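You operate a simulated robot arm through the tools that you are given. There is no shell and no other tool. Be economical: measure what you need, move in short steps, check, and stop when the job is done.

The job below is to be done with a simulated robot arm. You get a single attempt, and the scene is never put back.

Task
Open the drawer of the steel table with the heat block, take the green pouch from the top of the steel table with the heat block and put it in the inside of the drawer of the steel table with the heat block and shut the drawer again.

The check looks at the end state, three seconds after you hand in, the way a careful person would. Anything else that was tipped, shoved, dropped, spilled or broken makes it a failure.

Robot
A 7-joint arm with a two-finger parallel gripper, fixed in place. Base frame: the origin is at the foot of the arm, x ahead of it, y to its left, z up. Readings come in mm, degrees, newtons and seconds.
With the tool pointing down near the work surface it reaches from about 240 to 680 mm from the base axis. Its first joint turns from -66.0 to 66.0 degrees. Payload 2.4 kg.
The tool frame sits at the grasp point between the pads (the TCP): z along the fingers, y along the line on which they close. The tips reach 30 mm beyond it. The gripper opens to 94 mm. The fingers are 28 mm wide and 10 mm thick; the gripper's body (50 by 96 mm) begins 55 mm behind the TCP.
Orientation is that of the tool frame in the base frame, as a unit quaternion [w, x, y, z]. With the fingers straight down and closing along the base's y, the tool's x points along the base's -x, its y along +y and its z along -z.

Tools
- The arm moves only by the tool apply_moves. Its argument "moves" is a list of rows, each an object of numbers (a shift or turn left out is 0, a gripper value left out holds the last): "gripper": the gripper command, from -1 (fully open) to 1 (shut), values between in proportion; "tx", "ty", "tz": the shift along the base's x, y, z in mm; "spin": the turn about the base's z in degrees. In form: [{"gripper": .., "tx": .., "ty": .., "tz": .., "spin": ..}, ...]. A call has 1 to 10 rows; each row is the pose to reach, as a shift and turn from the pose commanded when the call began. Rows are played at 5 a second. More than 50 mm and 8.6 degrees between two rows, or a gripper value outside its range, and nothing of the call is played. A pose out of reach is approached as far as the arm can. The call stops where the force on the tool passes 40 N (or 10 N more than at its start, if that is more) or the arm is blocked; 0.2 s more then pass. Each finger travels about 153 mm/s and halts on what it meets, pressing with about 36 N; the grip force reading is that of the motor and also rises with nothing between the fingers. The clock runs only during rows and for 0.2 s after the last one: add rows that repeat a pose to give the fingers time. The reply holds the time, the measured pose of the TCP, the force on the tool along the base axes, the opening and the grip force, in the units named above and with some noise, and new pictures: "views" is both (left out), scene, wrist or none.
- Cameras (640 x 400 px; columns grow to the right, rows downward): "scene" is fixed at [41.4, 503, 1417.5]; the picture's right is [-0.51, -0.86, 0.00], its down [-0.70, 0.41, -0.58] and it looks along [0.50, -0.30, -0.81] (base axes); focal length 259 px, centre (320, 200). "wrist" rides on the gripper at [-37, 0, -58] in the tool frame; the picture's right is [0.00, -1.00, 0.00], its down [0.97, 0.00, -0.24] and it looks along [0.24, 0.00, 0.97] (tool axes); focal length 218 px, centre (320, 200).
- probe_pixels(camera, pixels): there is no depth. For up to 12 entries [column, row, z] of the newest picture of that camera ("zoom" is the newest enlarged one), the place [x, y] in the base frame at which the ray of that pixel passes the height z, good to about 2 mm. It takes no simulated time.
- inspect(camera, box): a new picture of the part [left, top, right, bottom] of that camera's present view, enlarged. It takes no simulated time.
- close_job(): hands the job in; it is judged then, once.

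Go step by step. Measure first, check grasps and placings, and put right what went wrong. The budget is 60 turns and 120 pictures, counting those below and the enlarged ones. Unless the task says otherwise, let go and move clear before handing in, and close with one line.

The tools are called after "Call:" as a command line: name --argument value ..., lists and objects as JSON in quotes. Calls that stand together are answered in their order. apply_moves: Moves the arm, as the interface text tells. Its arguments: {"type":"object","properties":{"moves":{"type":"array"},"views":{"type":"string","enum":["both","scene","wrist","none"]}},"required":["moves"]} The other tools are called the same way: probe_pixels (camera, pixels) gives the place at which the rays of pixels pass given heights; inspect (camera, box) takes an enlarged picture of a part of a camera's view; close_job () hands the job in.

At the start:

```text
time_s: 0.0
eef_pos: [375.6, 168.3, 1018.7]
orientation: [0.0, 0.001, 1.0, -0.001]
ft_force: [0.5, 0.2, 0.4]
finger_gap: 94.1
grasp_force: 0.1
```

scene: 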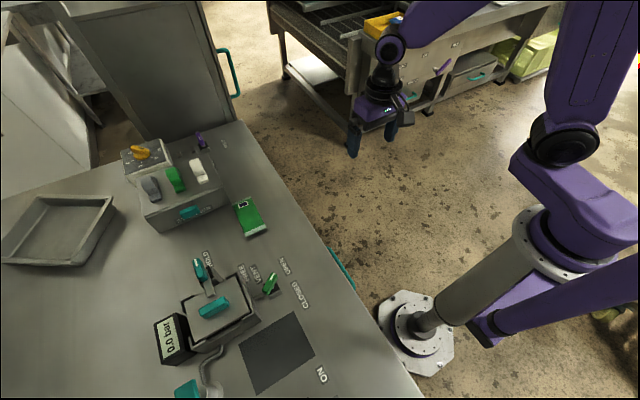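
wrist: 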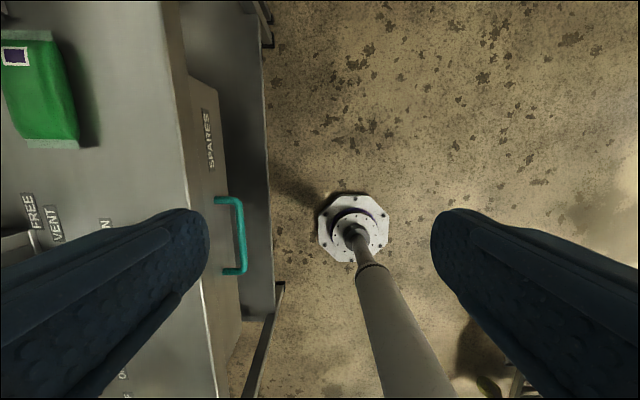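

The green pouch sits at the top left of the wrist view, and a teal handle (about px 230,235) sits on a front labelled SPARES facing -y. I'll zoom in and measure both.

Call:
inspect --camera "wrist" --box '[0, 0, 320, 400]'

Call:
inspect --camera "scene" --box '[100, 120, 420, 320]'

Call:
probe_pixels --camera "wrist" --pixels '[[240, 200, 760], [240, 200, 700], [240, 272, 760], [240, 272, 700], [160, 20, 800], [212, 370, 800], [190, 80, 700], [215, 200, 700], [28, 35, 810], [75, 145, 810], [5, 140, 810]]'

Call:
probe_pixels --camera "scene" --pixels '[[330, 250, 760], [330, 250, 700], [355, 287, 760], [355, 287, 700], [240, 122, 800], [415, 385, 800], [235, 202, 810], [252, 197, 810], [268, 230, 810], [246, 237, 810]]'

```text
1.00 times, centred on (160, 200) of wrist
```

zoom: 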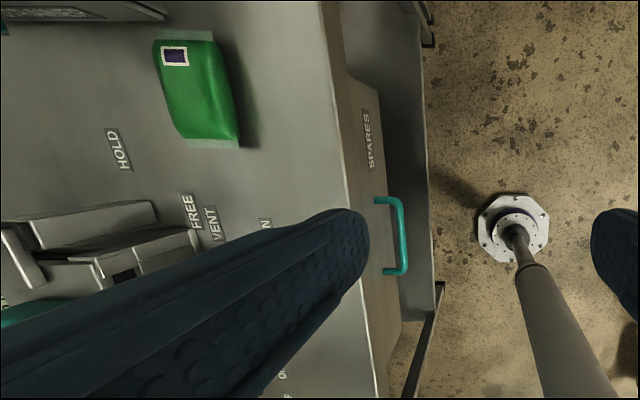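

```text
2.00 times, centred on (260, 220) of scene
```

zoom: 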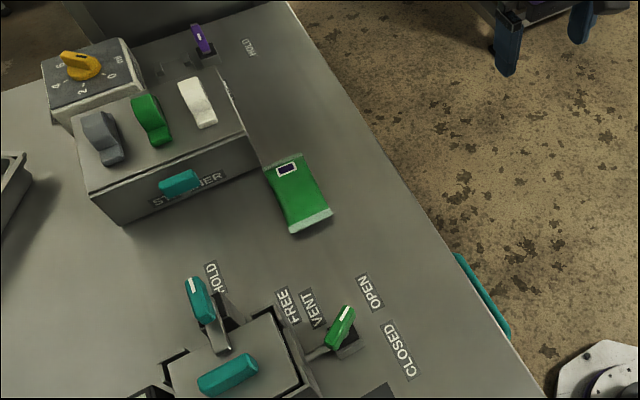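

```text
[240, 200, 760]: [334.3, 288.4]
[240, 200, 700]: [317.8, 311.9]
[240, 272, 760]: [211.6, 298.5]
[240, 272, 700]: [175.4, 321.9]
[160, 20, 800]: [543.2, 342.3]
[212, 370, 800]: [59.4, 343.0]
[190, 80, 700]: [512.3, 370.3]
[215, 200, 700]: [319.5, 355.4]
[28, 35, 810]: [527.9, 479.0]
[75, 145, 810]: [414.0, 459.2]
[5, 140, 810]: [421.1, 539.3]
```

```text
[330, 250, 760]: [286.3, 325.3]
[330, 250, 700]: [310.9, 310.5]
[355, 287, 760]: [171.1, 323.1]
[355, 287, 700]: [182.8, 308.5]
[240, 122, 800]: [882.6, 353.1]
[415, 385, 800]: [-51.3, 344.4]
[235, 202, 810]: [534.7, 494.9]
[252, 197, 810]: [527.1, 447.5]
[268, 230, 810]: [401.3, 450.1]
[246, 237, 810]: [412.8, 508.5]
```

The table edge is at y≈343. The handle bar is at about y≈310, z≈700, x≈180–315. I'll hook it from inside with the open +y finger so the gripper body stays clear of the tabletop, and first move closer to refine the measurements.

Call:
apply_moves --moves '[{"gripper": -1, "tx": -20, "ty": 15, "tz": -25}, {"tx": -40, "ty": 30, "tz": -50}, {"tx": -60, "ty": 45, "tz": -75}, {"tx": -80, "ty": 60, "tz": -100}, {"tx": -100, "ty": 75, "tz": -120}, {"tx": -100, "ty": 75, "tz": -120}]'

```text
time_s: 1.4
eef_pos: [276.8, 243.3, 899.1]
orientation: [0.0, 0.0, 1.0, 0.0]
ft_force: [0.7, -0.7, 0.4]
finger_gap: 93.9
grasp_force: 0.1
```

scene: 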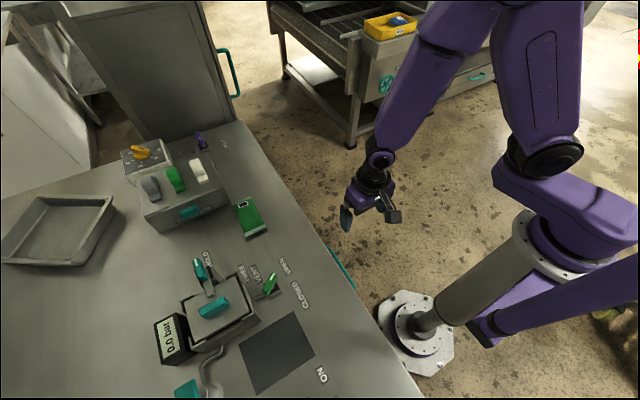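
wrist: 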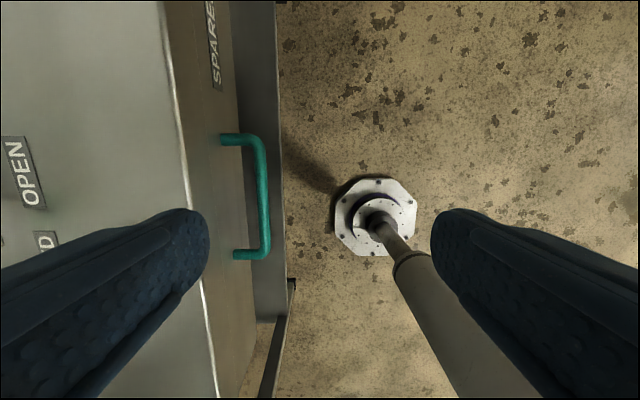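

The handle now shows corners at about (262,137) and (267,256) and posts starting at about (222,140) and (235,255). I'll measure it from this view.

Call:
probe_pixels --camera "wrist" --pixels '[[262, 138, 720], [262, 138, 690], [262, 138, 660], [265, 254, 720], [265, 254, 690], [265, 254, 660], [268, 200, 700], [257, 200, 700], [222, 140, 700], [235, 255, 700], [190, 200, 800], [243, 200, 700]]'

Call:
inspect --camera "wrist" --box '[160, 100, 320, 300]'

Call:
inspect --camera "scene" --box '[300, 230, 380, 300]'

```text
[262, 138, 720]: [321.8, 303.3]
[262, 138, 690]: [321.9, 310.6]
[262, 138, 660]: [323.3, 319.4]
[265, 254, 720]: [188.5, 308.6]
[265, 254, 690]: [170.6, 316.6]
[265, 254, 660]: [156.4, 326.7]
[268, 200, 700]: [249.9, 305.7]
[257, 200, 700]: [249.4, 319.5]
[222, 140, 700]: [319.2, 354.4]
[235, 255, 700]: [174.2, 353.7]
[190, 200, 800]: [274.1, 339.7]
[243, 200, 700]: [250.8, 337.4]
```

```text
2.00 times, centred on (240, 200) of wrist
```

zoom: 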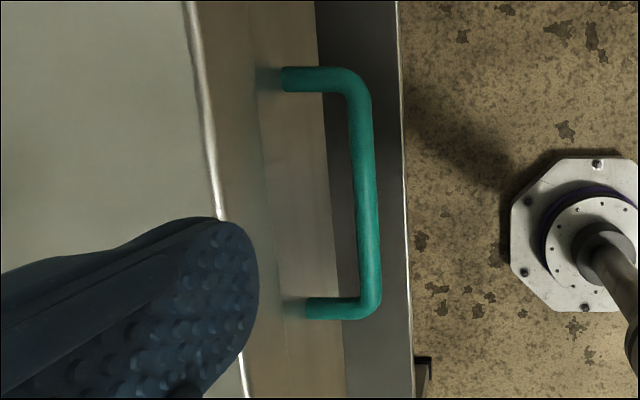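

```text
5.71 times, centred on (340, 265) of scene
```

zoom: 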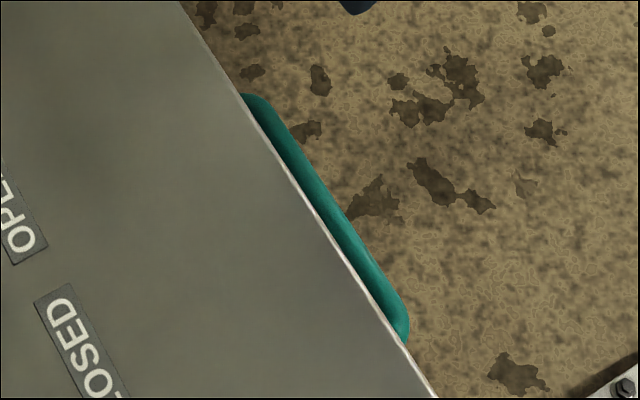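

The bar is about y 306–319 and the front is at about y 354, leaving a gap of about 35 mm. I'll pin down the height from the scene zoom.

Call:
probe_pixels --camera "zoom" --pixels '[[345, 210, 720], [345, 210, 700], [345, 210, 680], [268, 96, 720], [268, 96, 700], [268, 96, 680], [409, 330, 720], [409, 330, 700]]'

Call:
probe_pixels --camera "wrist" --pixels '[[269, 200, 720], [269, 200, 700], [269, 200, 680], [269, 258, 720], [269, 258, 700], [264, 138, 700]]'

```text
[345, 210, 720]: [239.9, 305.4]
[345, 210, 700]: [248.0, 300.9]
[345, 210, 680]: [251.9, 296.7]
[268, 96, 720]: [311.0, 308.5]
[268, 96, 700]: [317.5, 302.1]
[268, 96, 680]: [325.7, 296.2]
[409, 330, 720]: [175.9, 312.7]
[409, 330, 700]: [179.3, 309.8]
```

```text
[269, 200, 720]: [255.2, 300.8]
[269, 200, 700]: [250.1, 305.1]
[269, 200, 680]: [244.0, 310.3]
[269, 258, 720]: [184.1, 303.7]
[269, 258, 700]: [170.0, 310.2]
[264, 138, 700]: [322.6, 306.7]
```

The bar is at z≈708, y≈304–317, x≈178–318. I'll line up at x=248, y=275 so the +y finger comes down between the bar and the front, then descend part way and look.

Call:
apply_moves --moves '[{"gripper": -1, "tx": -29, "ty": 32, "tz": 0}, {"tx": -29, "ty": 32, "tz": -45}, {"tx": -29, "ty": 32, "tz": -90}, {"tx": -29, "ty": 32, "tz": -110}, {"tx": -29, "ty": 32, "tz": -110}]'

```text
time_s: 2.6
eef_pos: [246.2, 276.7, 787.2]
orientation: [0.0, 0.0, 1.0, 0.0]
ft_force: [-0.4, 0.2, -0.1]
finger_gap: 94.2
grasp_force: 0.0
```

scene: 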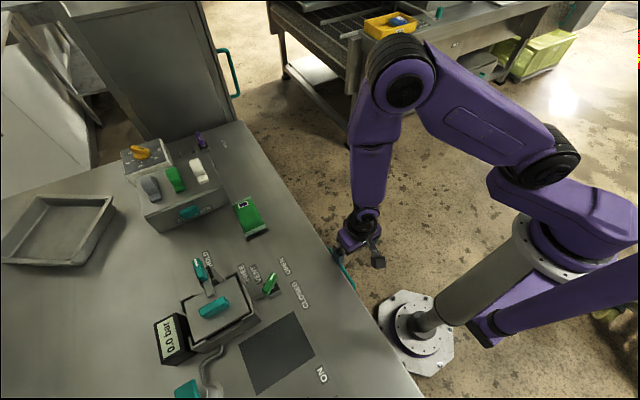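
wrist: 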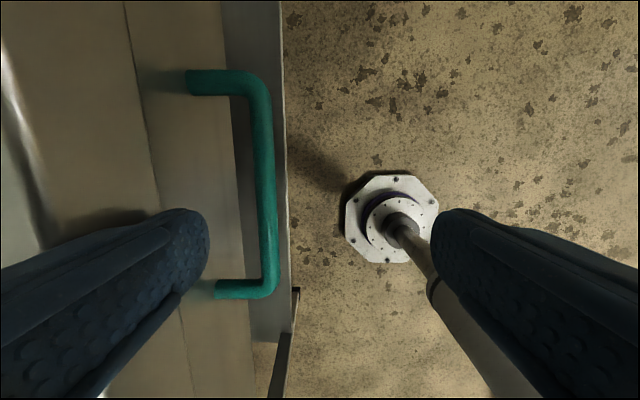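

The finger tip is left of the bar (bar at about cols 250–275). I'll check clearances from here before descending.

Call:
probe_pixels --camera "wrist" --pixels '[[252, 200, 708], [274, 200, 708], [190, 82, 708], [218, 290, 708], [208, 240, 757], [170, 220, 757], [265, 75, 708], [275, 295, 708], [162, 200, 740]]'

```text
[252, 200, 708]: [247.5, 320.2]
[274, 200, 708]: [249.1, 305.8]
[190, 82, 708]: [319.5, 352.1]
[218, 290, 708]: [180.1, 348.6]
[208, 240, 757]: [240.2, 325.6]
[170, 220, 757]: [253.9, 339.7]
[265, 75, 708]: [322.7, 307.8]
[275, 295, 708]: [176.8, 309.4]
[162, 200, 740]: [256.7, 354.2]
```

Clearance to the bar is about 4 mm, so I'll shift 3 mm further inward and descend to z≈705.

Call:
apply_moves --moves '[{"gripper": -1, "ty": 3}, {"ty": 3, "tz": -30}, {"ty": 3, "tz": -60}, {"ty": 3, "tz": -82}, {"ty": 3, "tz": -82}]'

```text
time_s: 3.8
eef_pos: [247.1, 278.3, 707.1]
orientation: [0.0, 0.0, 1.0, 0.0]
ft_force: [-0.4, 0.6, 0.0]
finger_gap: 93.9
grasp_force: 0.0
```

scene: 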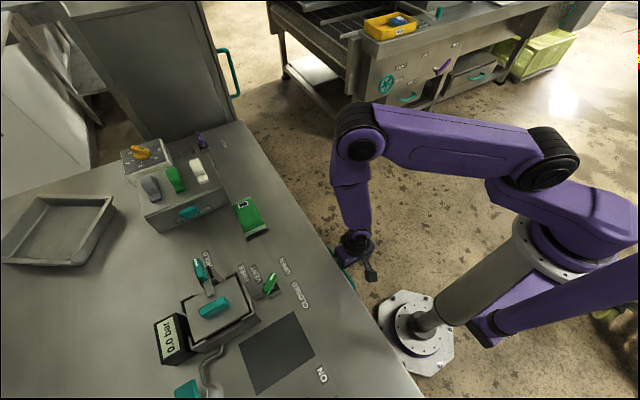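
wrist: 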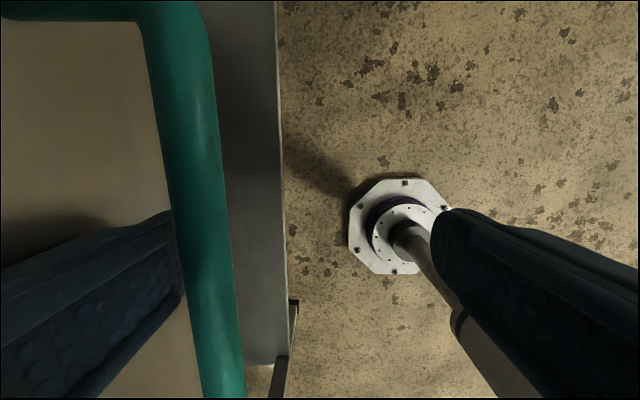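

The finger is behind the bar with no contact force. Now I pull in -y.

Call:
apply_moves --moves '[{"gripper": -1, "ty": -15}, {"ty": -30}, {"ty": -45}, {"ty": -60}, {"ty": -75}, {"ty": -90}, {"ty": -90}]'

```text
time_s: 5.4
eef_pos: [247.6, 187.5, 707.5]
orientation: [0.0, 0.0, 1.0, 0.0]
ft_force: [-0.3, -0.3, 0.0]
finger_gap: 93.8
grasp_force: 0.1
```

scene: 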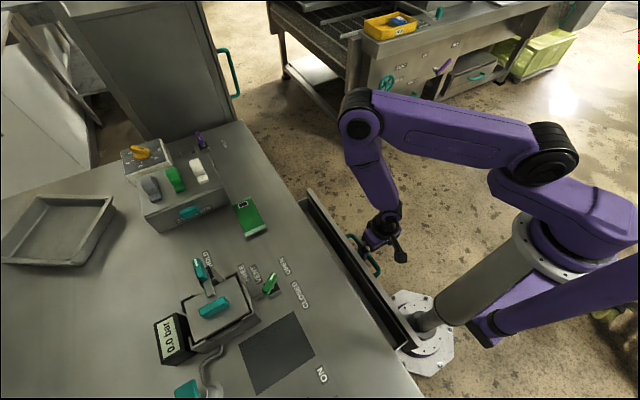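
wrist: 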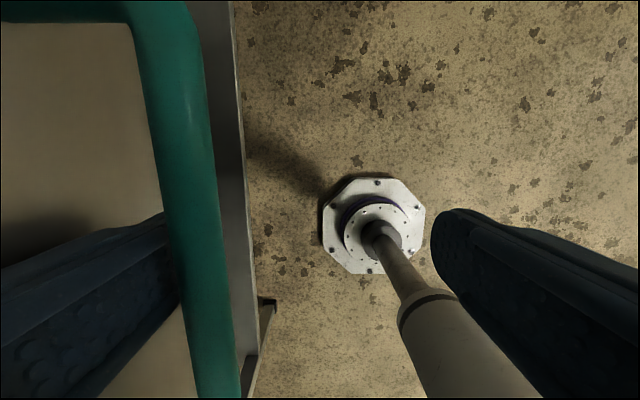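

The drawer slides freely and is open about 85 mm. I'll pull it further.

Call:
apply_moves --moves '[{"gripper": -1, "ty": -15}, {"ty": -30}, {"ty": -45}, {"ty": -60}, {"ty": -75}, {"ty": -85}, {"ty": -85}]'

```text
time_s: 7.0
eef_pos: [246.4, 102.3, 708.0]
orientation: [-0.001, 0.0, 1.0, 0.0]
ft_force: [-0.2, -0.5, 0.3]
finger_gap: 93.9
grasp_force: 0.0
```

scene: 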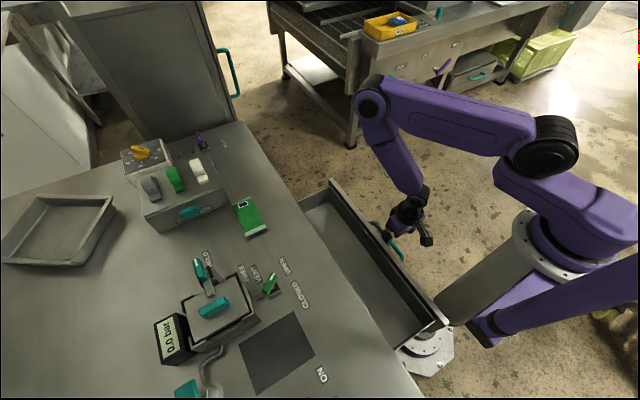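
wrist: 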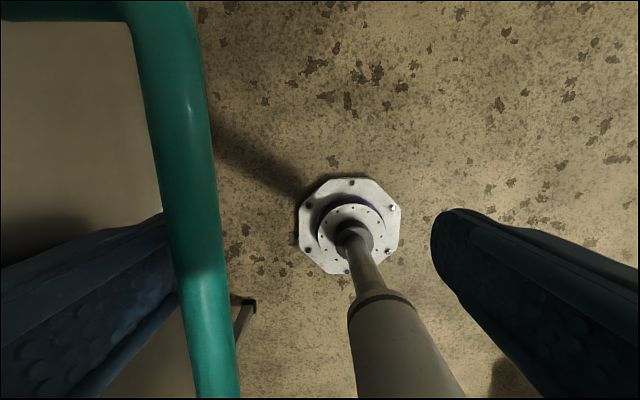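

The drawer is open about 170 mm, which is enough. I'll unload the bar slightly and lift clear.

Call:
apply_moves --moves '[{"gripper": -1, "ty": 5}, {"ty": 5, "tz": 45}, {"ty": 5, "tz": 90}, {"ty": 5, "tz": 135}, {"ty": 5, "tz": 180}, {"ty": 5, "tz": 225}, {"ty": 5, "tz": 265}, {"ty": 5, "tz": 265}]'

```text
time_s: 8.8
eef_pos: [246.2, 110.1, 971.3]
orientation: [0.0, 0.0, 1.0, 0.0]
ft_force: [1.0, 0.1, 0.1]
finger_gap: 93.9
grasp_force: 0.0
```

scene: 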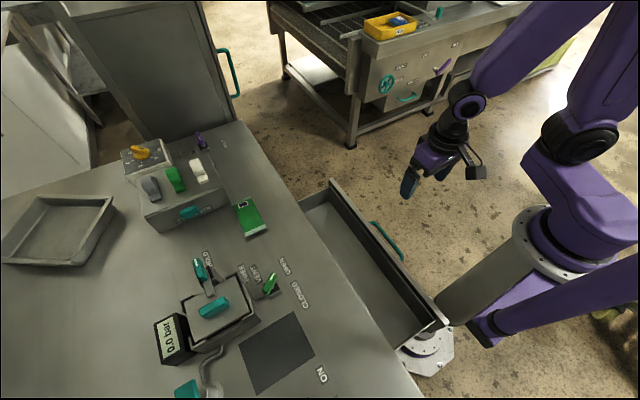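
wrist: 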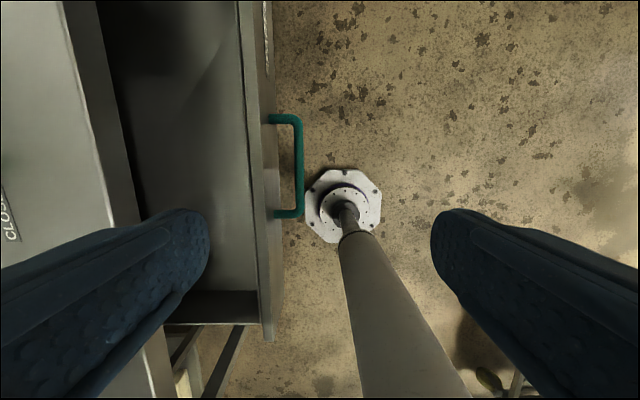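

The drawer is open and empty. Next I move above the pouch at safe height.

Call:
apply_moves --moves '[{"gripper": -1, "tx": 22, "ty": 36}, {"tx": 44, "ty": 72}, {"tx": 66, "ty": 108}, {"tx": 88, "ty": 144}, {"tx": 110, "ty": 180}, {"tx": 132, "ty": 216}, {"tx": 154, "ty": 252}, {"tx": 176, "ty": 288}, {"tx": 194, "ty": 325}, {"tx": 194, "ty": 325}]'

```text
time_s: 11.0
eef_pos: [439.6, 433.3, 971.5]
orientation: [0.0, 0.0, 1.0, 0.0]
ft_force: [-0.3, 0.1, -0.3]
finger_gap: 93.7
grasp_force: 0.1
```

scene: 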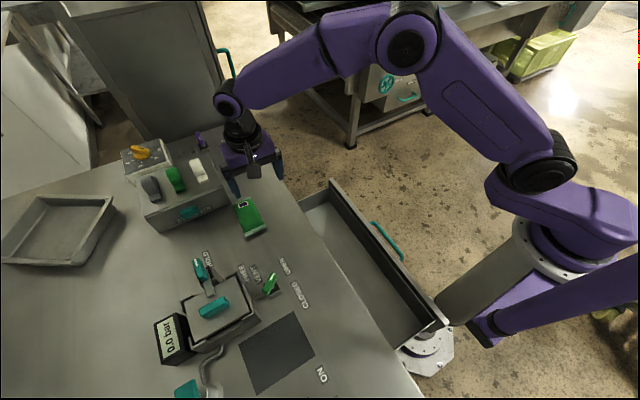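
wrist: 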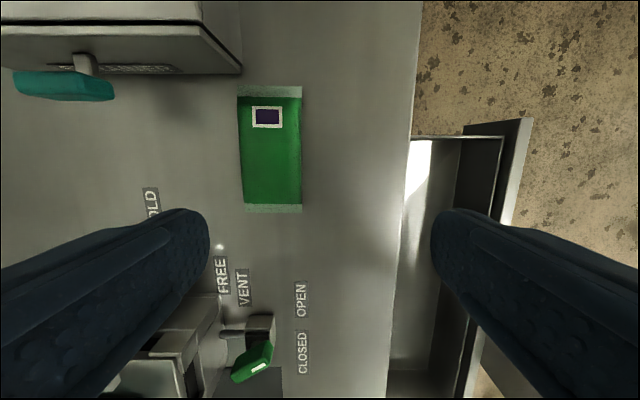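

Call:
probe_pixels --camera "wrist" --pixels '[[238, 95, 808], [302, 95, 808], [243, 205, 808], [302, 205, 808], [270, 150, 815], [243, 68, 800], [230, 25, 870], [274, 315, 820], [226, 330, 800], [435, 138, 720], [498, 138, 720]]'

Call:
inspect --camera "wrist" --box '[180, 60, 360, 220]'

Call:
inspect --camera "scene" --box '[210, 180, 290, 250]'

```text
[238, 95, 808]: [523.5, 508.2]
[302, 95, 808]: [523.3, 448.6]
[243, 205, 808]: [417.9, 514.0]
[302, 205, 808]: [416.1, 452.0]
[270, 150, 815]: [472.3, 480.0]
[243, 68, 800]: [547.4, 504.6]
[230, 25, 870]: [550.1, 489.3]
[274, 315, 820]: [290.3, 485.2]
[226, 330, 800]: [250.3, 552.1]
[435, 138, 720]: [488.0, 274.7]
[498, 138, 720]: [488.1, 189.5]
```

```text
2.50 times, centred on (270, 140) of wrist
```

zoom: 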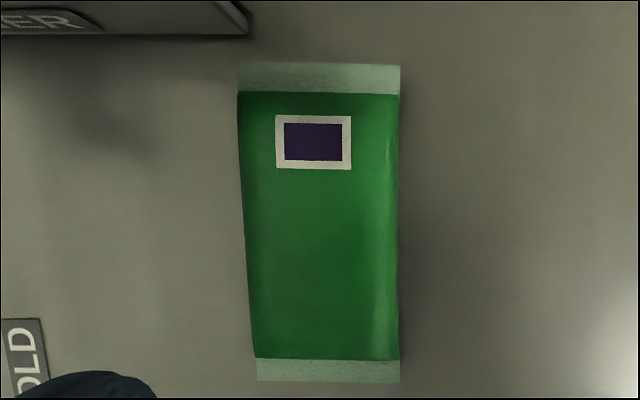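

```text
5.71 times, centred on (250, 215) of scene
```

zoom: 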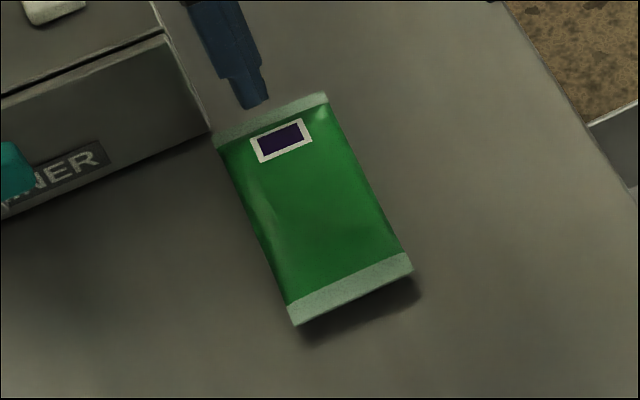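

The pouch centre is about (470, 480). It is about 60 mm wide in y and aligned with x, which suits this grip. I'll move over it and descend part way.

Call:
apply_moves --moves '[{"gripper": -1, "tx": 12, "ty": 24}, {"tx": 24, "ty": 47}, {"tx": 24, "ty": 47, "tz": -40}, {"tx": 24, "ty": 47, "tz": -80}, {"tx": 24, "ty": 47, "tz": -100}, {"tx": 24, "ty": 47, "tz": -100}]'

Call:
inspect --camera "scene" --box '[190, 160, 310, 260]'

```text
time_s: 12.4
eef_pos: [464.9, 480.5, 872.8]
orientation: [0.0, -0.001, 1.0, 0.0]
ft_force: [-0.3, -1.1, 0.3]
finger_gap: 93.9
grasp_force: 0.1
```

scene: 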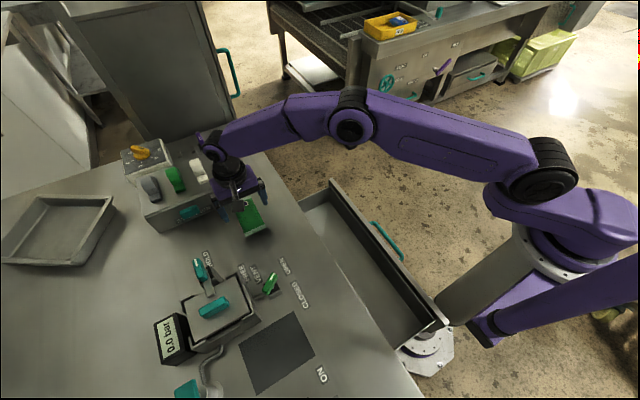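
wrist: 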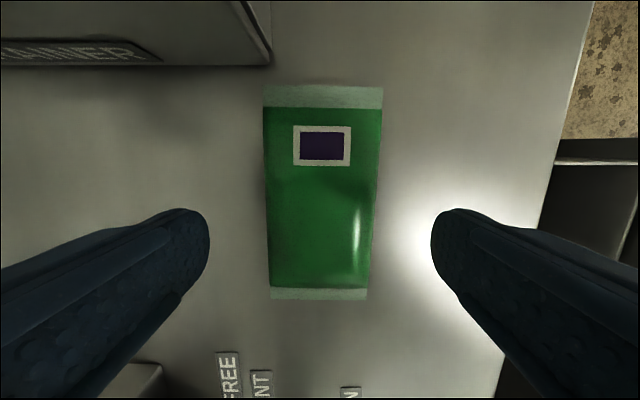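

```text
4.00 times, centred on (250, 210) of scene
```

zoom: 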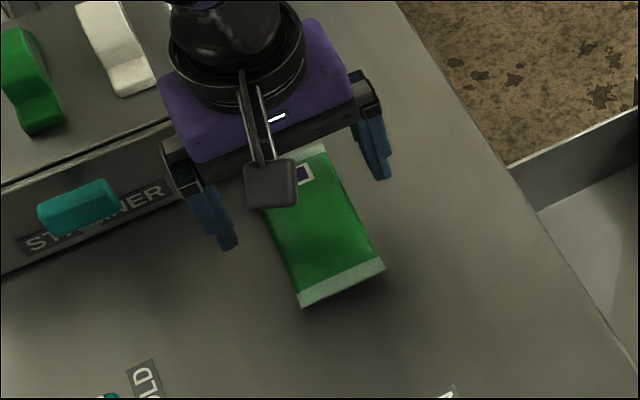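

The pouch is centred between the fingers. I'll descend to z≈835 and close.

Call:
apply_moves --moves '[{"gripper": -1, "tz": -20}, {"tz": -38}, {"tz": -38}, {"gripper": 0.3, "tz": -38}, {"gripper": 1, "tz": -38}, {"gripper": 1, "tz": -38}, {"gripper": 1, "tz": -38}]'

```text
time_s: 14.0
eef_pos: [466.0, 480.6, 834.8]
orientation: [0.001, -0.001, 1.0, 0.0]
ft_force: [-0.4, 0.8, -0.3]
finger_gap: 59.0
grasp_force: 35.8
```

scene: 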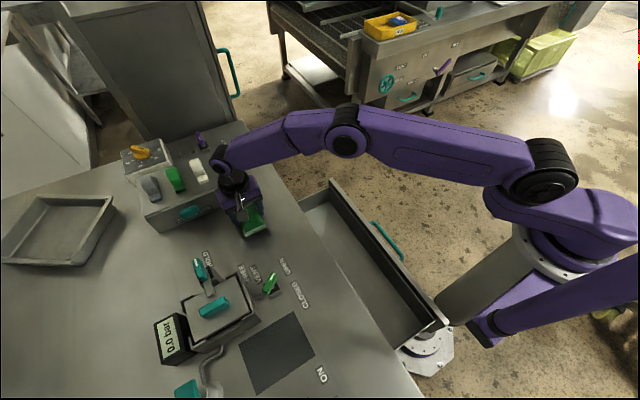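
wrist: 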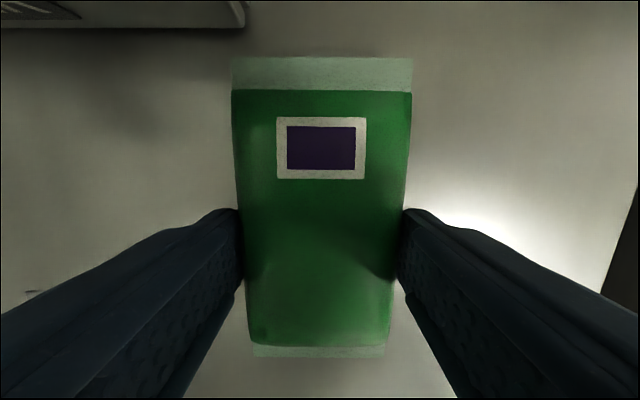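

The pouch is gripped at a 59 mm gap and 36 N. I'll lift straight up and check that it stays in the grip.

Call:
apply_moves --moves '[{"gripper": 1, "tz": 20}, {"tz": 50}, {"tz": 85}, {"tz": 120}, {"tz": 120}]'

```text
time_s: 15.2
eef_pos: [464.6, 480.1, 954.0]
orientation: [0.0, 0.0, 1.0, 0.0]
ft_force: [-0.4, 0.9, -0.1]
finger_gap: 0.0
grasp_force: 33.1
```

scene: 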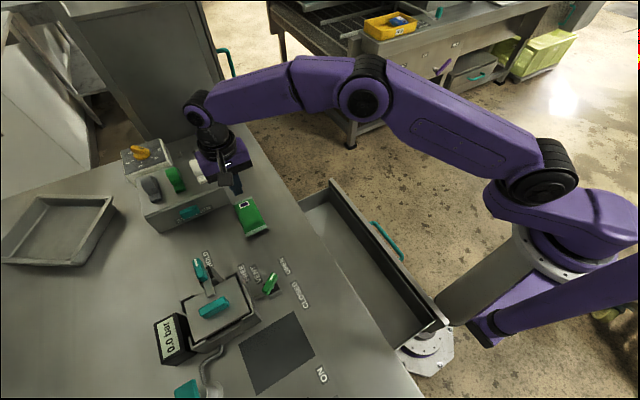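
wrist: 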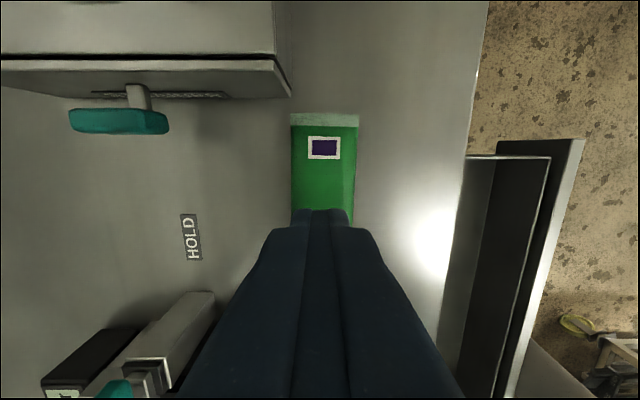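

The pouch slipped out and stays on the table where it was; the fingers are at a 0 gap. I'll reopen here, where they are well above the table, and look.

Call:
apply_moves --moves '[{"gripper": -1}, {"gripper": -1}, {"gripper": -1}, {"gripper": -1}]' --views "wrist"

Call:
inspect --camera "scene" --box '[210, 180, 290, 250]'

```text
time_s: 16.2
eef_pos: [464.2, 480.3, 954.0]
orientation: [0.0, 0.0, 1.0, -0.001]
ft_force: [0.6, -0.8, 0.5]
finger_gap: 94.1
grasp_force: 0.0
```

wrist: 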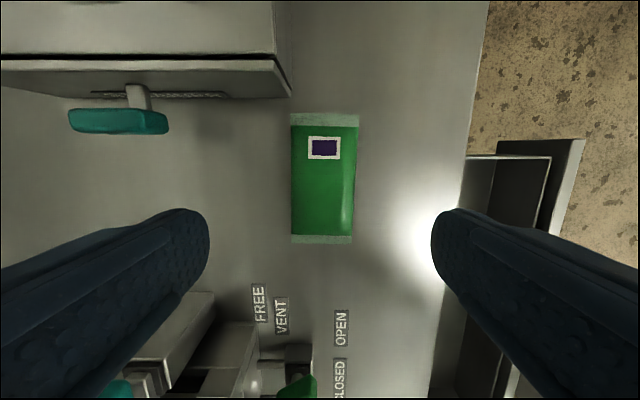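

```text
5.71 times, centred on (250, 215) of scene
```

zoom: 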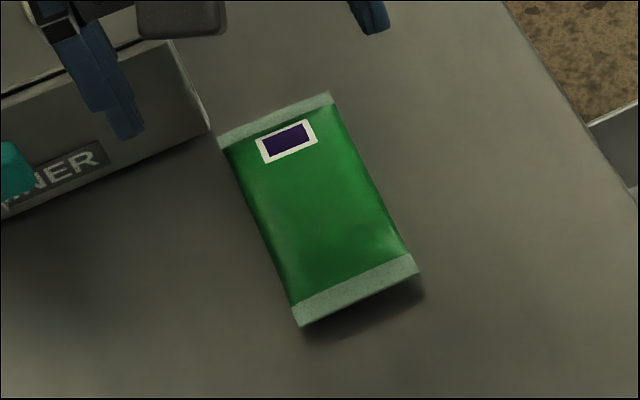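

The pouch is still flat and undisturbed. I'll triangulate the height of its top and its centre so I can grip at the right depth.

Call:
probe_pixels --camera "wrist" --pixels '[[324.5, 147.5, 800], [324.5, 147.5, 830], [292, 235, 810], [352, 235, 810], [291, 125, 810], [358, 127, 810], [290, 113, 810], [351, 243, 810]]'

Call:
probe_pixels --camera "zoom" --pixels '[[287, 141, 800], [287, 141, 830], [300, 325, 800], [300, 325, 820], [419, 273, 800], [419, 273, 820]]'

```text
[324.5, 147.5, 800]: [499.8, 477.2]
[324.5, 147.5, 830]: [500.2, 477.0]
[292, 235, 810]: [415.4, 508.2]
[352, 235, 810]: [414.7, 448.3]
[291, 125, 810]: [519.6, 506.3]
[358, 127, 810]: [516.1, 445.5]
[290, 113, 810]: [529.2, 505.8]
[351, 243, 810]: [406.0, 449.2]
```

```text
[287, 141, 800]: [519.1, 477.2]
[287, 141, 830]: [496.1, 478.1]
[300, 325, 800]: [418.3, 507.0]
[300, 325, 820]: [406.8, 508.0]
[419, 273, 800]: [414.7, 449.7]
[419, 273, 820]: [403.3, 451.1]
```

The pouch top is at about z≈826 with its mid-plane near 813, so the last grip was a bit high. I'll go down to TCP z≈831.5, centred on (468, 478), grip longer and lift only slightly at first.

Call:
apply_moves --moves '[{"gripper": -1, "tx": 3, "ty": -2, "tz": -45}, {"tx": 3, "ty": -2, "tz": -90}, {"tx": 3, "ty": -2, "tz": -112}, {"tx": 3, "ty": -2, "tz": -122.5}, {"tx": 3, "ty": -2, "tz": -122.5}]' --views "none"

```text
time_s: 17.4
eef_pos: [468.4, 478.6, 831.8]
orientation: [0.001, 0.0, 1.0, 0.0]
ft_force: [-0.1, -0.1, -0.4]
finger_gap: 94.0
grasp_force: 0.0
```

No table contact at z≈831.8. I'll close, hold, then lift slowly by 15 mm.

Call:
apply_moves --moves '[{"gripper": 0.2}, {"gripper": 1}, {"gripper": 1}, {"gripper": 1}, {"gripper": 1}, {"gripper": 1, "tz": 3}, {"gripper": 1, "tz": 6}, {"gripper": 1, "tz": 10}, {"gripper": 1, "tz": 15}]'

Call:
inspect --camera "scene" --box '[210, 180, 290, 250]'

```text
time_s: 19.4
eef_pos: [467.6, 477.5, 847.0]
orientation: [0.0, -0.001, 1.0, 0.0]
ft_force: [-0.1, -0.5, -0.6]
finger_gap: 59.0
grasp_force: 36.2
```

scene: 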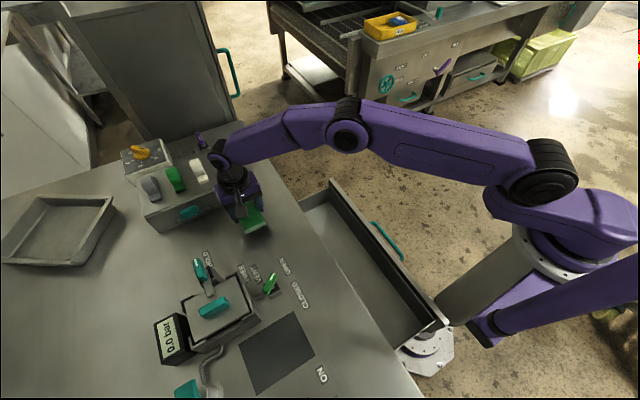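
wrist: 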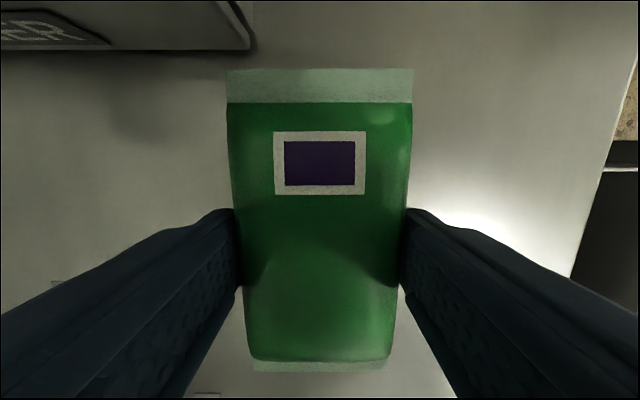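

```text
5.71 times, centred on (250, 215) of scene
```

zoom: 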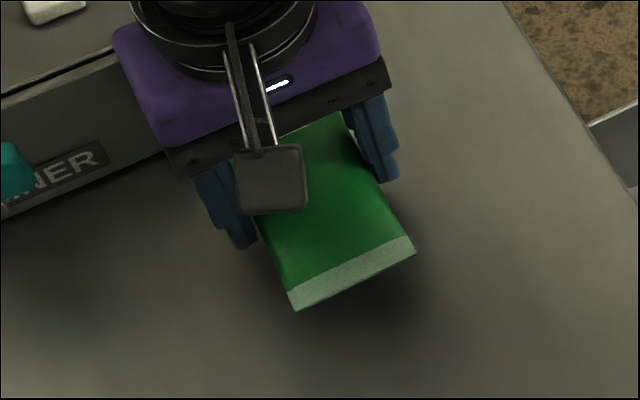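

The pouch is in the air now, with a shadow beneath it and the gap still 59 mm. I'll keep lifting gently.

Call:
apply_moves --moves '[{"gripper": 1, "tz": 8}, {"tz": 16}, {"tz": 24}, {"tz": 32}, {"tz": 40}, {"tz": 48}, {"tz": 56}, {"tz": 60}, {"tz": 60}]'

```text
time_s: 21.4
eef_pos: [468.5, 477.2, 907.1]
orientation: [0.0, -0.001, 1.0, -0.001]
ft_force: [0.0, 0.0, -1.1]
finger_gap: 59.0
grasp_force: 35.7
```

scene: 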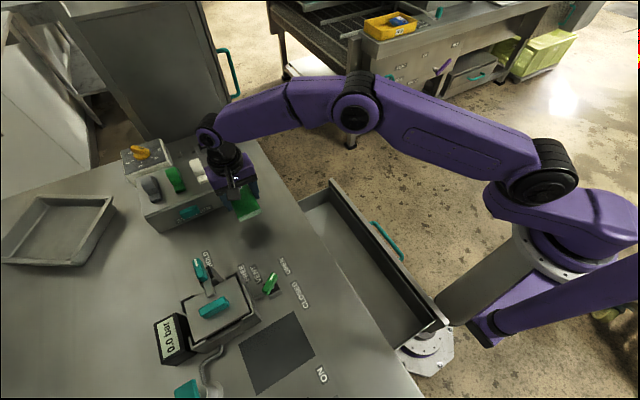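
wrist: 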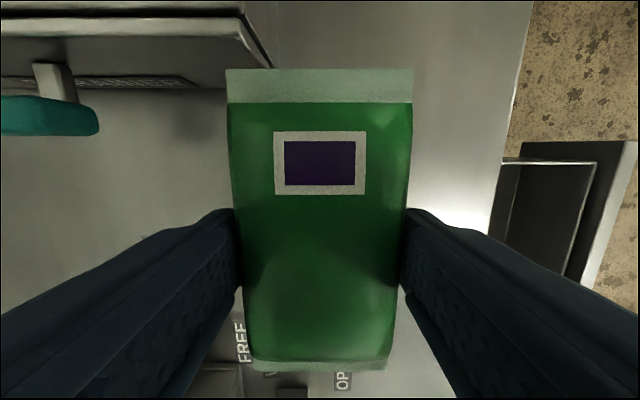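

The hold is steady. Before moving, I'll zoom in on the drawer to measure its rim and floor.

Call:
inspect --camera "scene" --box '[290, 170, 460, 350]'

Call:
probe_pixels --camera "scene" --pixels '[[331, 181, 740], [331, 181, 720], [446, 321, 740], [446, 321, 720], [328, 201, 700], [328, 201, 660], [380, 255, 740], [412, 345, 740], [412, 345, 680]]'

```text
2.22 times, centred on (375, 260) of scene
```

zoom: 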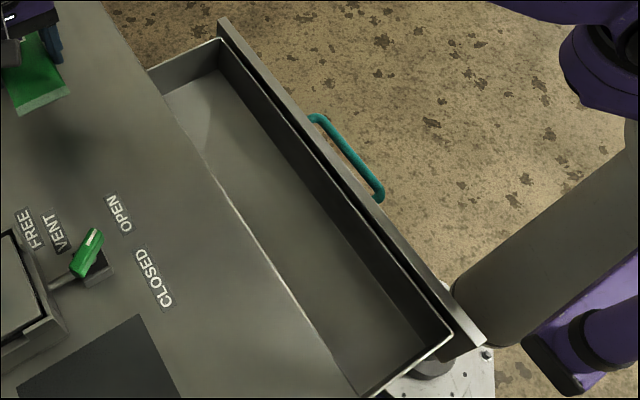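

```text
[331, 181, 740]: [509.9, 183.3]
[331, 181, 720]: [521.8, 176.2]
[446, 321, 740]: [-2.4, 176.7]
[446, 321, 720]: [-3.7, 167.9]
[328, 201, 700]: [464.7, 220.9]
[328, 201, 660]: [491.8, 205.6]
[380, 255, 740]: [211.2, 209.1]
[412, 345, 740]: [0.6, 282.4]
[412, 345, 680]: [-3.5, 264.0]
```

Call:
probe_pixels --camera "zoom" --pixels '[[221, 40, 740], [221, 40, 720], [221, 75, 700], [221, 75, 680], [221, 75, 660], [222, 18, 740], [451, 333, 740], [451, 333, 720], [421, 335, 680], [421, 335, 660], [330, 190, 740], [330, 225, 670]]'

Call:
probe_pixels --camera "wrist" --pixels '[[597, 162, 740], [597, 162, 720], [594, 162, 700], [624, 142, 740], [568, 270, 660], [568, 270, 680]]'

```text
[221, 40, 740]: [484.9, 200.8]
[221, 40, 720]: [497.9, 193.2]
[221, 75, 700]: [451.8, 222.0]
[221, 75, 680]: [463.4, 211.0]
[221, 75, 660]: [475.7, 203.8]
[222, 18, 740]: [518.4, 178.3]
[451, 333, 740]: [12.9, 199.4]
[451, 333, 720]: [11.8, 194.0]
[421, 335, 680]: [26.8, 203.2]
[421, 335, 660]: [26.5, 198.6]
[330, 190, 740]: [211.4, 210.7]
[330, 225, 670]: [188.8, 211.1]
```

```text
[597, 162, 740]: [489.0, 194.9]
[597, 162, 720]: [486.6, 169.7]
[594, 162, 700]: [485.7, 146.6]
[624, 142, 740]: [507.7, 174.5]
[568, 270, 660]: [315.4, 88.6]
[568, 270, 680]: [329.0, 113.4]
```

The drawer rim is at about z≈740, the floor about 665, and the free opening runs y≈202–340. I'll carry the pouch gently to (300, 270).

Call:
apply_moves --moves '[{"gripper": 1, "tx": -5, "ty": -15}, {"tx": -20, "ty": -40}, {"tx": -40, "ty": -65}, {"tx": -60, "ty": -90}, {"tx": -80, "ty": -115}, {"tx": -100, "ty": -140}, {"tx": -125, "ty": -165}, {"tx": -150, "ty": -190}, {"tx": -168, "ty": -207}, {"tx": -168, "ty": -207}]'

```text
time_s: 23.6
eef_pos: [298.4, 270.6, 906.5]
orientation: [-0.001, -0.001, 1.0, 0.0]
ft_force: [0.0, -0.3, -0.8]
finger_gap: 59.0
grasp_force: 36.0
```

scene: 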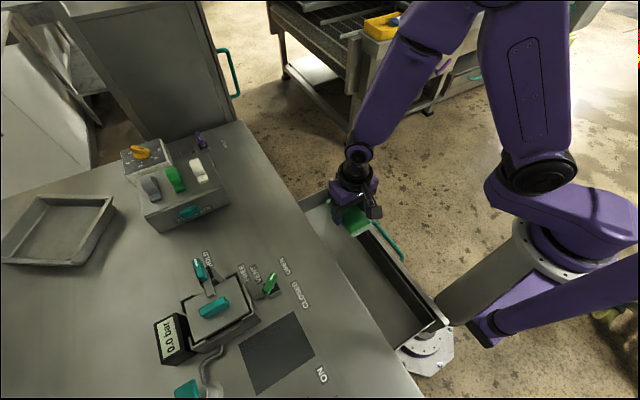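
wrist: 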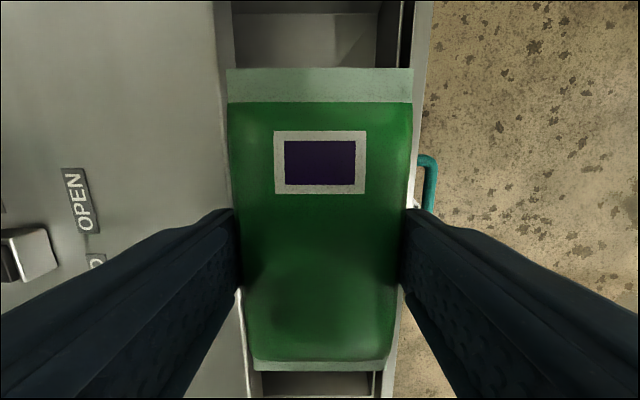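

The pouch is aligned over the drawer opening, so I'll lower it into the drawer.

Call:
apply_moves --moves '[{"gripper": 1, "tz": -25}, {"tz": -50}, {"tz": -75}, {"tz": -100}, {"tz": -125}, {"tz": -150}, {"tz": -170}, {"tz": -180}, {"tz": -180}]'

```text
time_s: 25.6
eef_pos: [300.0, 272.3, 726.7]
orientation: [0.0, 0.0, 1.0, 0.001]
ft_force: [-0.2, -0.5, -1.6]
finger_gap: 59.0
grasp_force: 36.1
```

scene: 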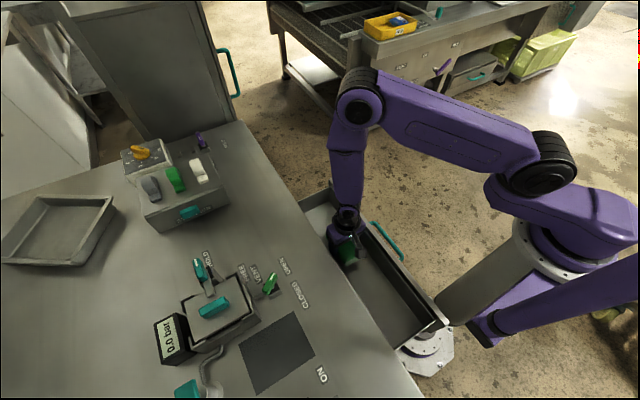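
wrist: 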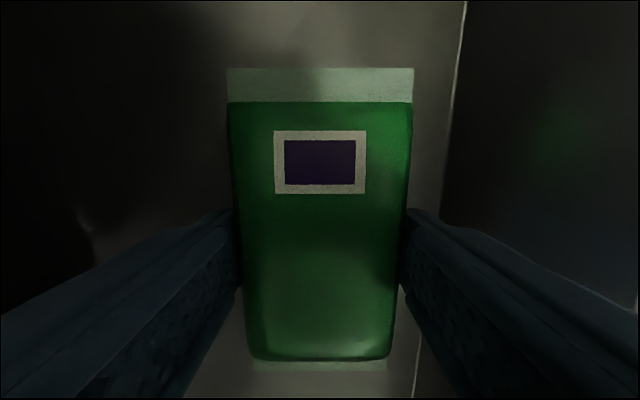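

The pouch is inside the drawer, just above the floor. I'll lower it slowly, watching for contact.

Call:
apply_moves --moves '[{"gripper": 1, "tz": -5}, {"tz": -10}, {"tz": -14}, {"tz": -18}, {"tz": -18}]' --views "none"

```text
time_s: 26.8
eef_pos: [300.3, 271.0, 709.6]
orientation: [0.0, 0.0, 1.0, 0.0]
ft_force: [0.3, 0.4, -0.5]
finger_gap: 59.4
grasp_force: 36.0
```

Call:
apply_moves --moves '[{"gripper": 1, "tz": -2}, {"tz": -4}, {"tz": -6}, {"tz": -8}, {"tz": -8}]' --views "wrist"

```text
time_s: 28.0
eef_pos: [300.0, 271.3, 700.4]
orientation: [0.0, 0.0, 1.0, 0.0]
ft_force: [-0.1, -0.4, -1.2]
finger_gap: 59.1
grasp_force: 35.9
```

wrist: 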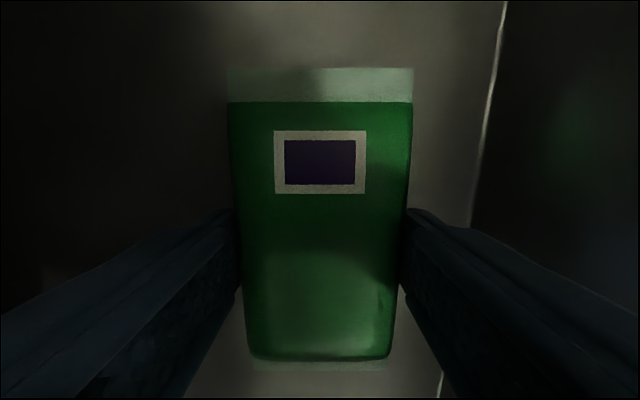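

No contact yet at TCP z≈700. I'll continue in small steps.

Call:
apply_moves --moves '[{"gripper": 1, "tz": -2}, {"tz": -4}, {"tz": -6}, {"tz": -6}]' --views "none"

```text
time_s: 29.0
eef_pos: [300.1, 271.5, 695.5]
orientation: [0.001, 0.0, 1.0, 0.001]
ft_force: [-1.8, -1.1, 28.5]
finger_gap: 59.4
grasp_force: 35.9
```

The floor is touched (28 N upward). I'll ease up 1.5 mm, open modestly, then raise.

Call:
apply_moves --moves '[{"gripper": 1, "tz": 1.5}, {"gripper": -0.7, "tz": 1.5}, {"gripper": -0.7, "tz": 1.5}, {"gripper": -0.7, "tz": 1.5}, {"gripper": -0.7, "tz": 15}, {"gripper": -0.7, "tz": 35}, {"gripper": -0.7, "tz": 70}, {"gripper": -0.7, "tz": 110}, {"gripper": -0.7, "tz": 155}, {"gripper": -0.7, "tz": 200}]'

```text
time_s: 31.2
eef_pos: [298.5, 270.0, 895.9]
orientation: [0.0, 0.0, 1.0, 0.0]
ft_force: [-0.3, 0.1, 0.3]
finger_gap: 80.0
grasp_force: 0.1
```

scene: 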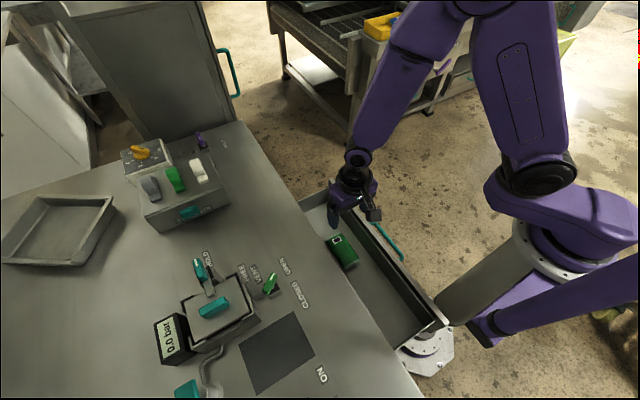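
wrist: 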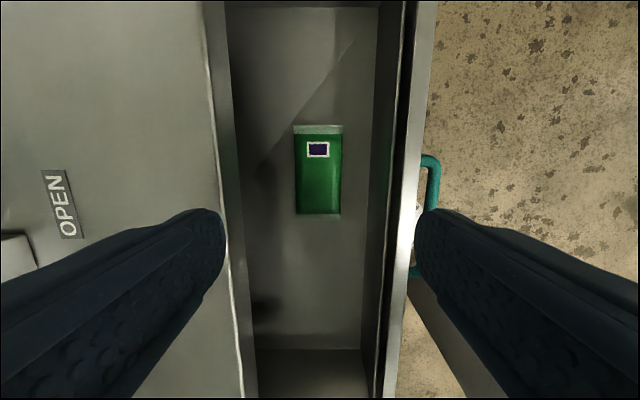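

The pouch lies flat on the drawer floor, well below the rim. Next I move in front of the handle (bar outer face at y≈136) with a half-closed gripper, ready to push.

Call:
apply_moves --moves '[{"gripper": -0.28, "tx": -8, "ty": -30}, {"tx": -16, "ty": -65}, {"tx": -24, "ty": -100}, {"tx": -32, "ty": -135}, {"tx": -40, "ty": -165}, {"tx": -50, "ty": -198}, {"tx": -50, "ty": -198, "tz": -40}, {"tx": -50, "ty": -198, "tz": -80}, {"tx": -50, "ty": -198, "tz": -100}, {"tx": -50, "ty": -198, "tz": -100}]'

```text
time_s: 33.4
eef_pos: [249.7, 73.3, 794.7]
orientation: [-0.001, 0.0, 1.0, 0.0]
ft_force: [0.0, -0.1, 0.0]
finger_gap: 60.2
grasp_force: 0.0
```

scene: 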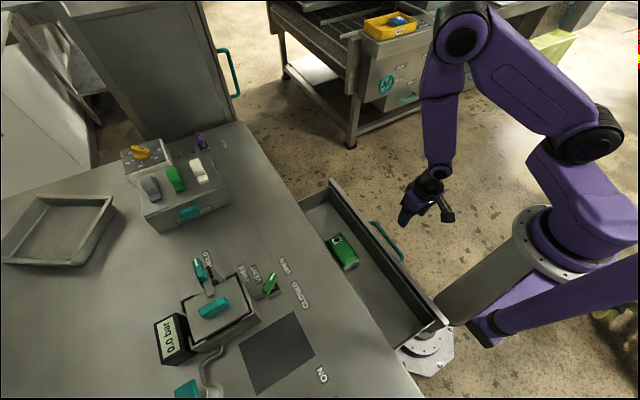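
wrist: 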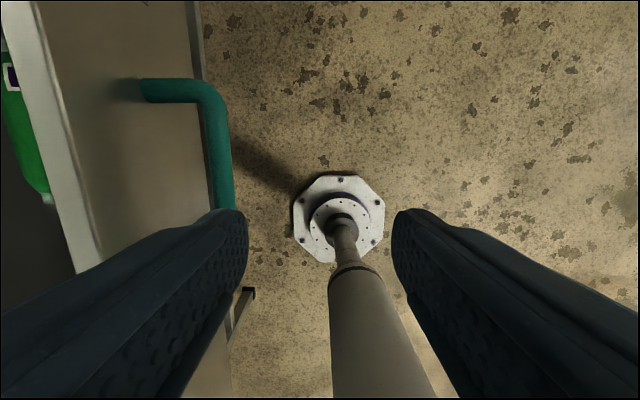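

Call:
probe_pixels --camera "wrist" --pixels '[[231, 150, 708], [235, 195, 708], [208, 150, 708]]'

```text
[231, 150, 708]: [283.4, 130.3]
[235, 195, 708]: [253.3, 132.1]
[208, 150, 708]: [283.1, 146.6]
```

The bar's outer face is at y≈131 and my finger's outer face at y≈113, so the descent is clear. I'll lower to z≈708 and push gently.

Call:
apply_moves --moves '[{"gripper": -0.28, "tz": -45}, {"tz": -87}, {"tz": -87, "ty": 10}, {"tz": -87, "ty": 20}, {"tz": -87, "ty": 32}, {"tz": -87, "ty": 46}, {"tz": -87, "ty": 60}, {"tz": -87, "ty": 75}, {"tz": -87, "ty": 90}]'

```text
time_s: 35.4
eef_pos: [249.9, 164.5, 708.7]
orientation: [0.001, 0.001, 1.0, 0.001]
ft_force: [0.1, -0.2, 0.3]
finger_gap: 60.2
grasp_force: 0.0
```

scene: 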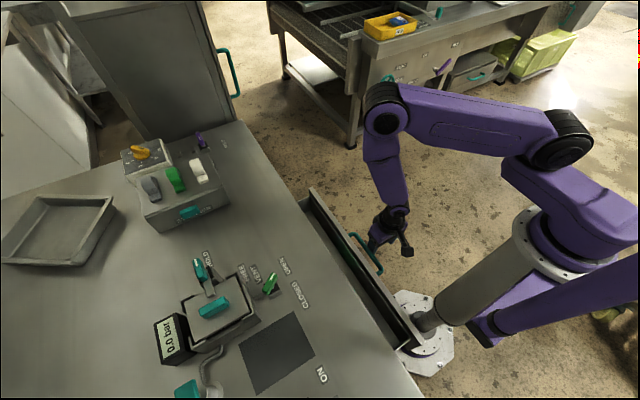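
wrist: 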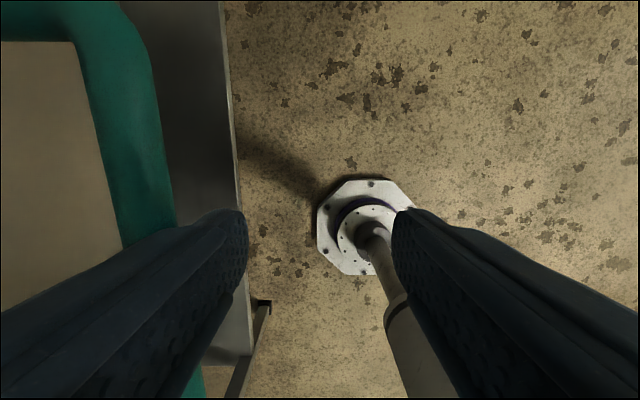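

The drawer is closing smoothly. I'll push the remaining ~100 mm, with small steps at the end.

Call:
apply_moves --moves '[{"gripper": -0.28, "ty": 15}, {"ty": 30}, {"ty": 45}, {"ty": 60}, {"ty": 75}, {"ty": 87}, {"ty": 93}, {"ty": 97}, {"ty": 97}]'

```text
time_s: 37.4
eef_pos: [249.8, 260.2, 708.2]
orientation: [0.0, -0.001, 1.0, 0.0]
ft_force: [-1.2, -0.9, 0.3]
finger_gap: 59.1
grasp_force: 0.1
```

scene: 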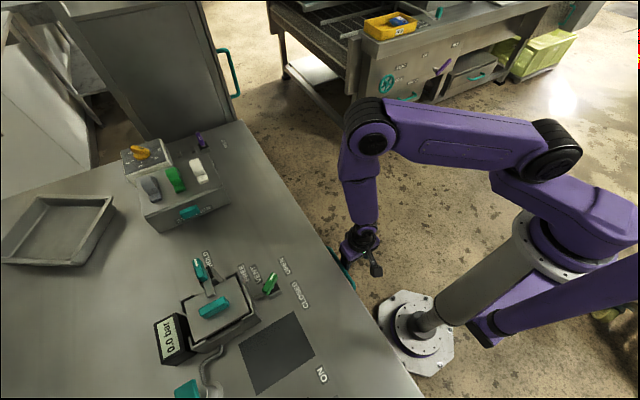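
wrist: 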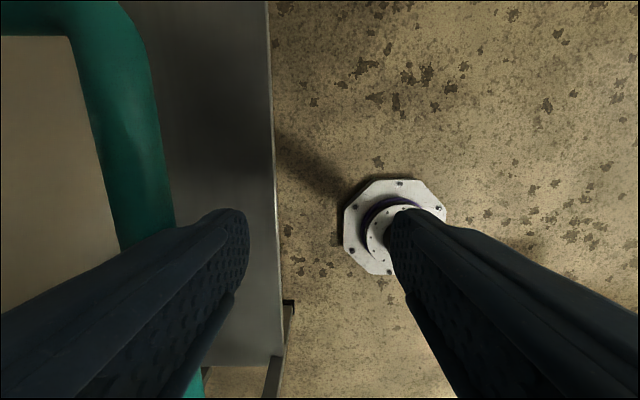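

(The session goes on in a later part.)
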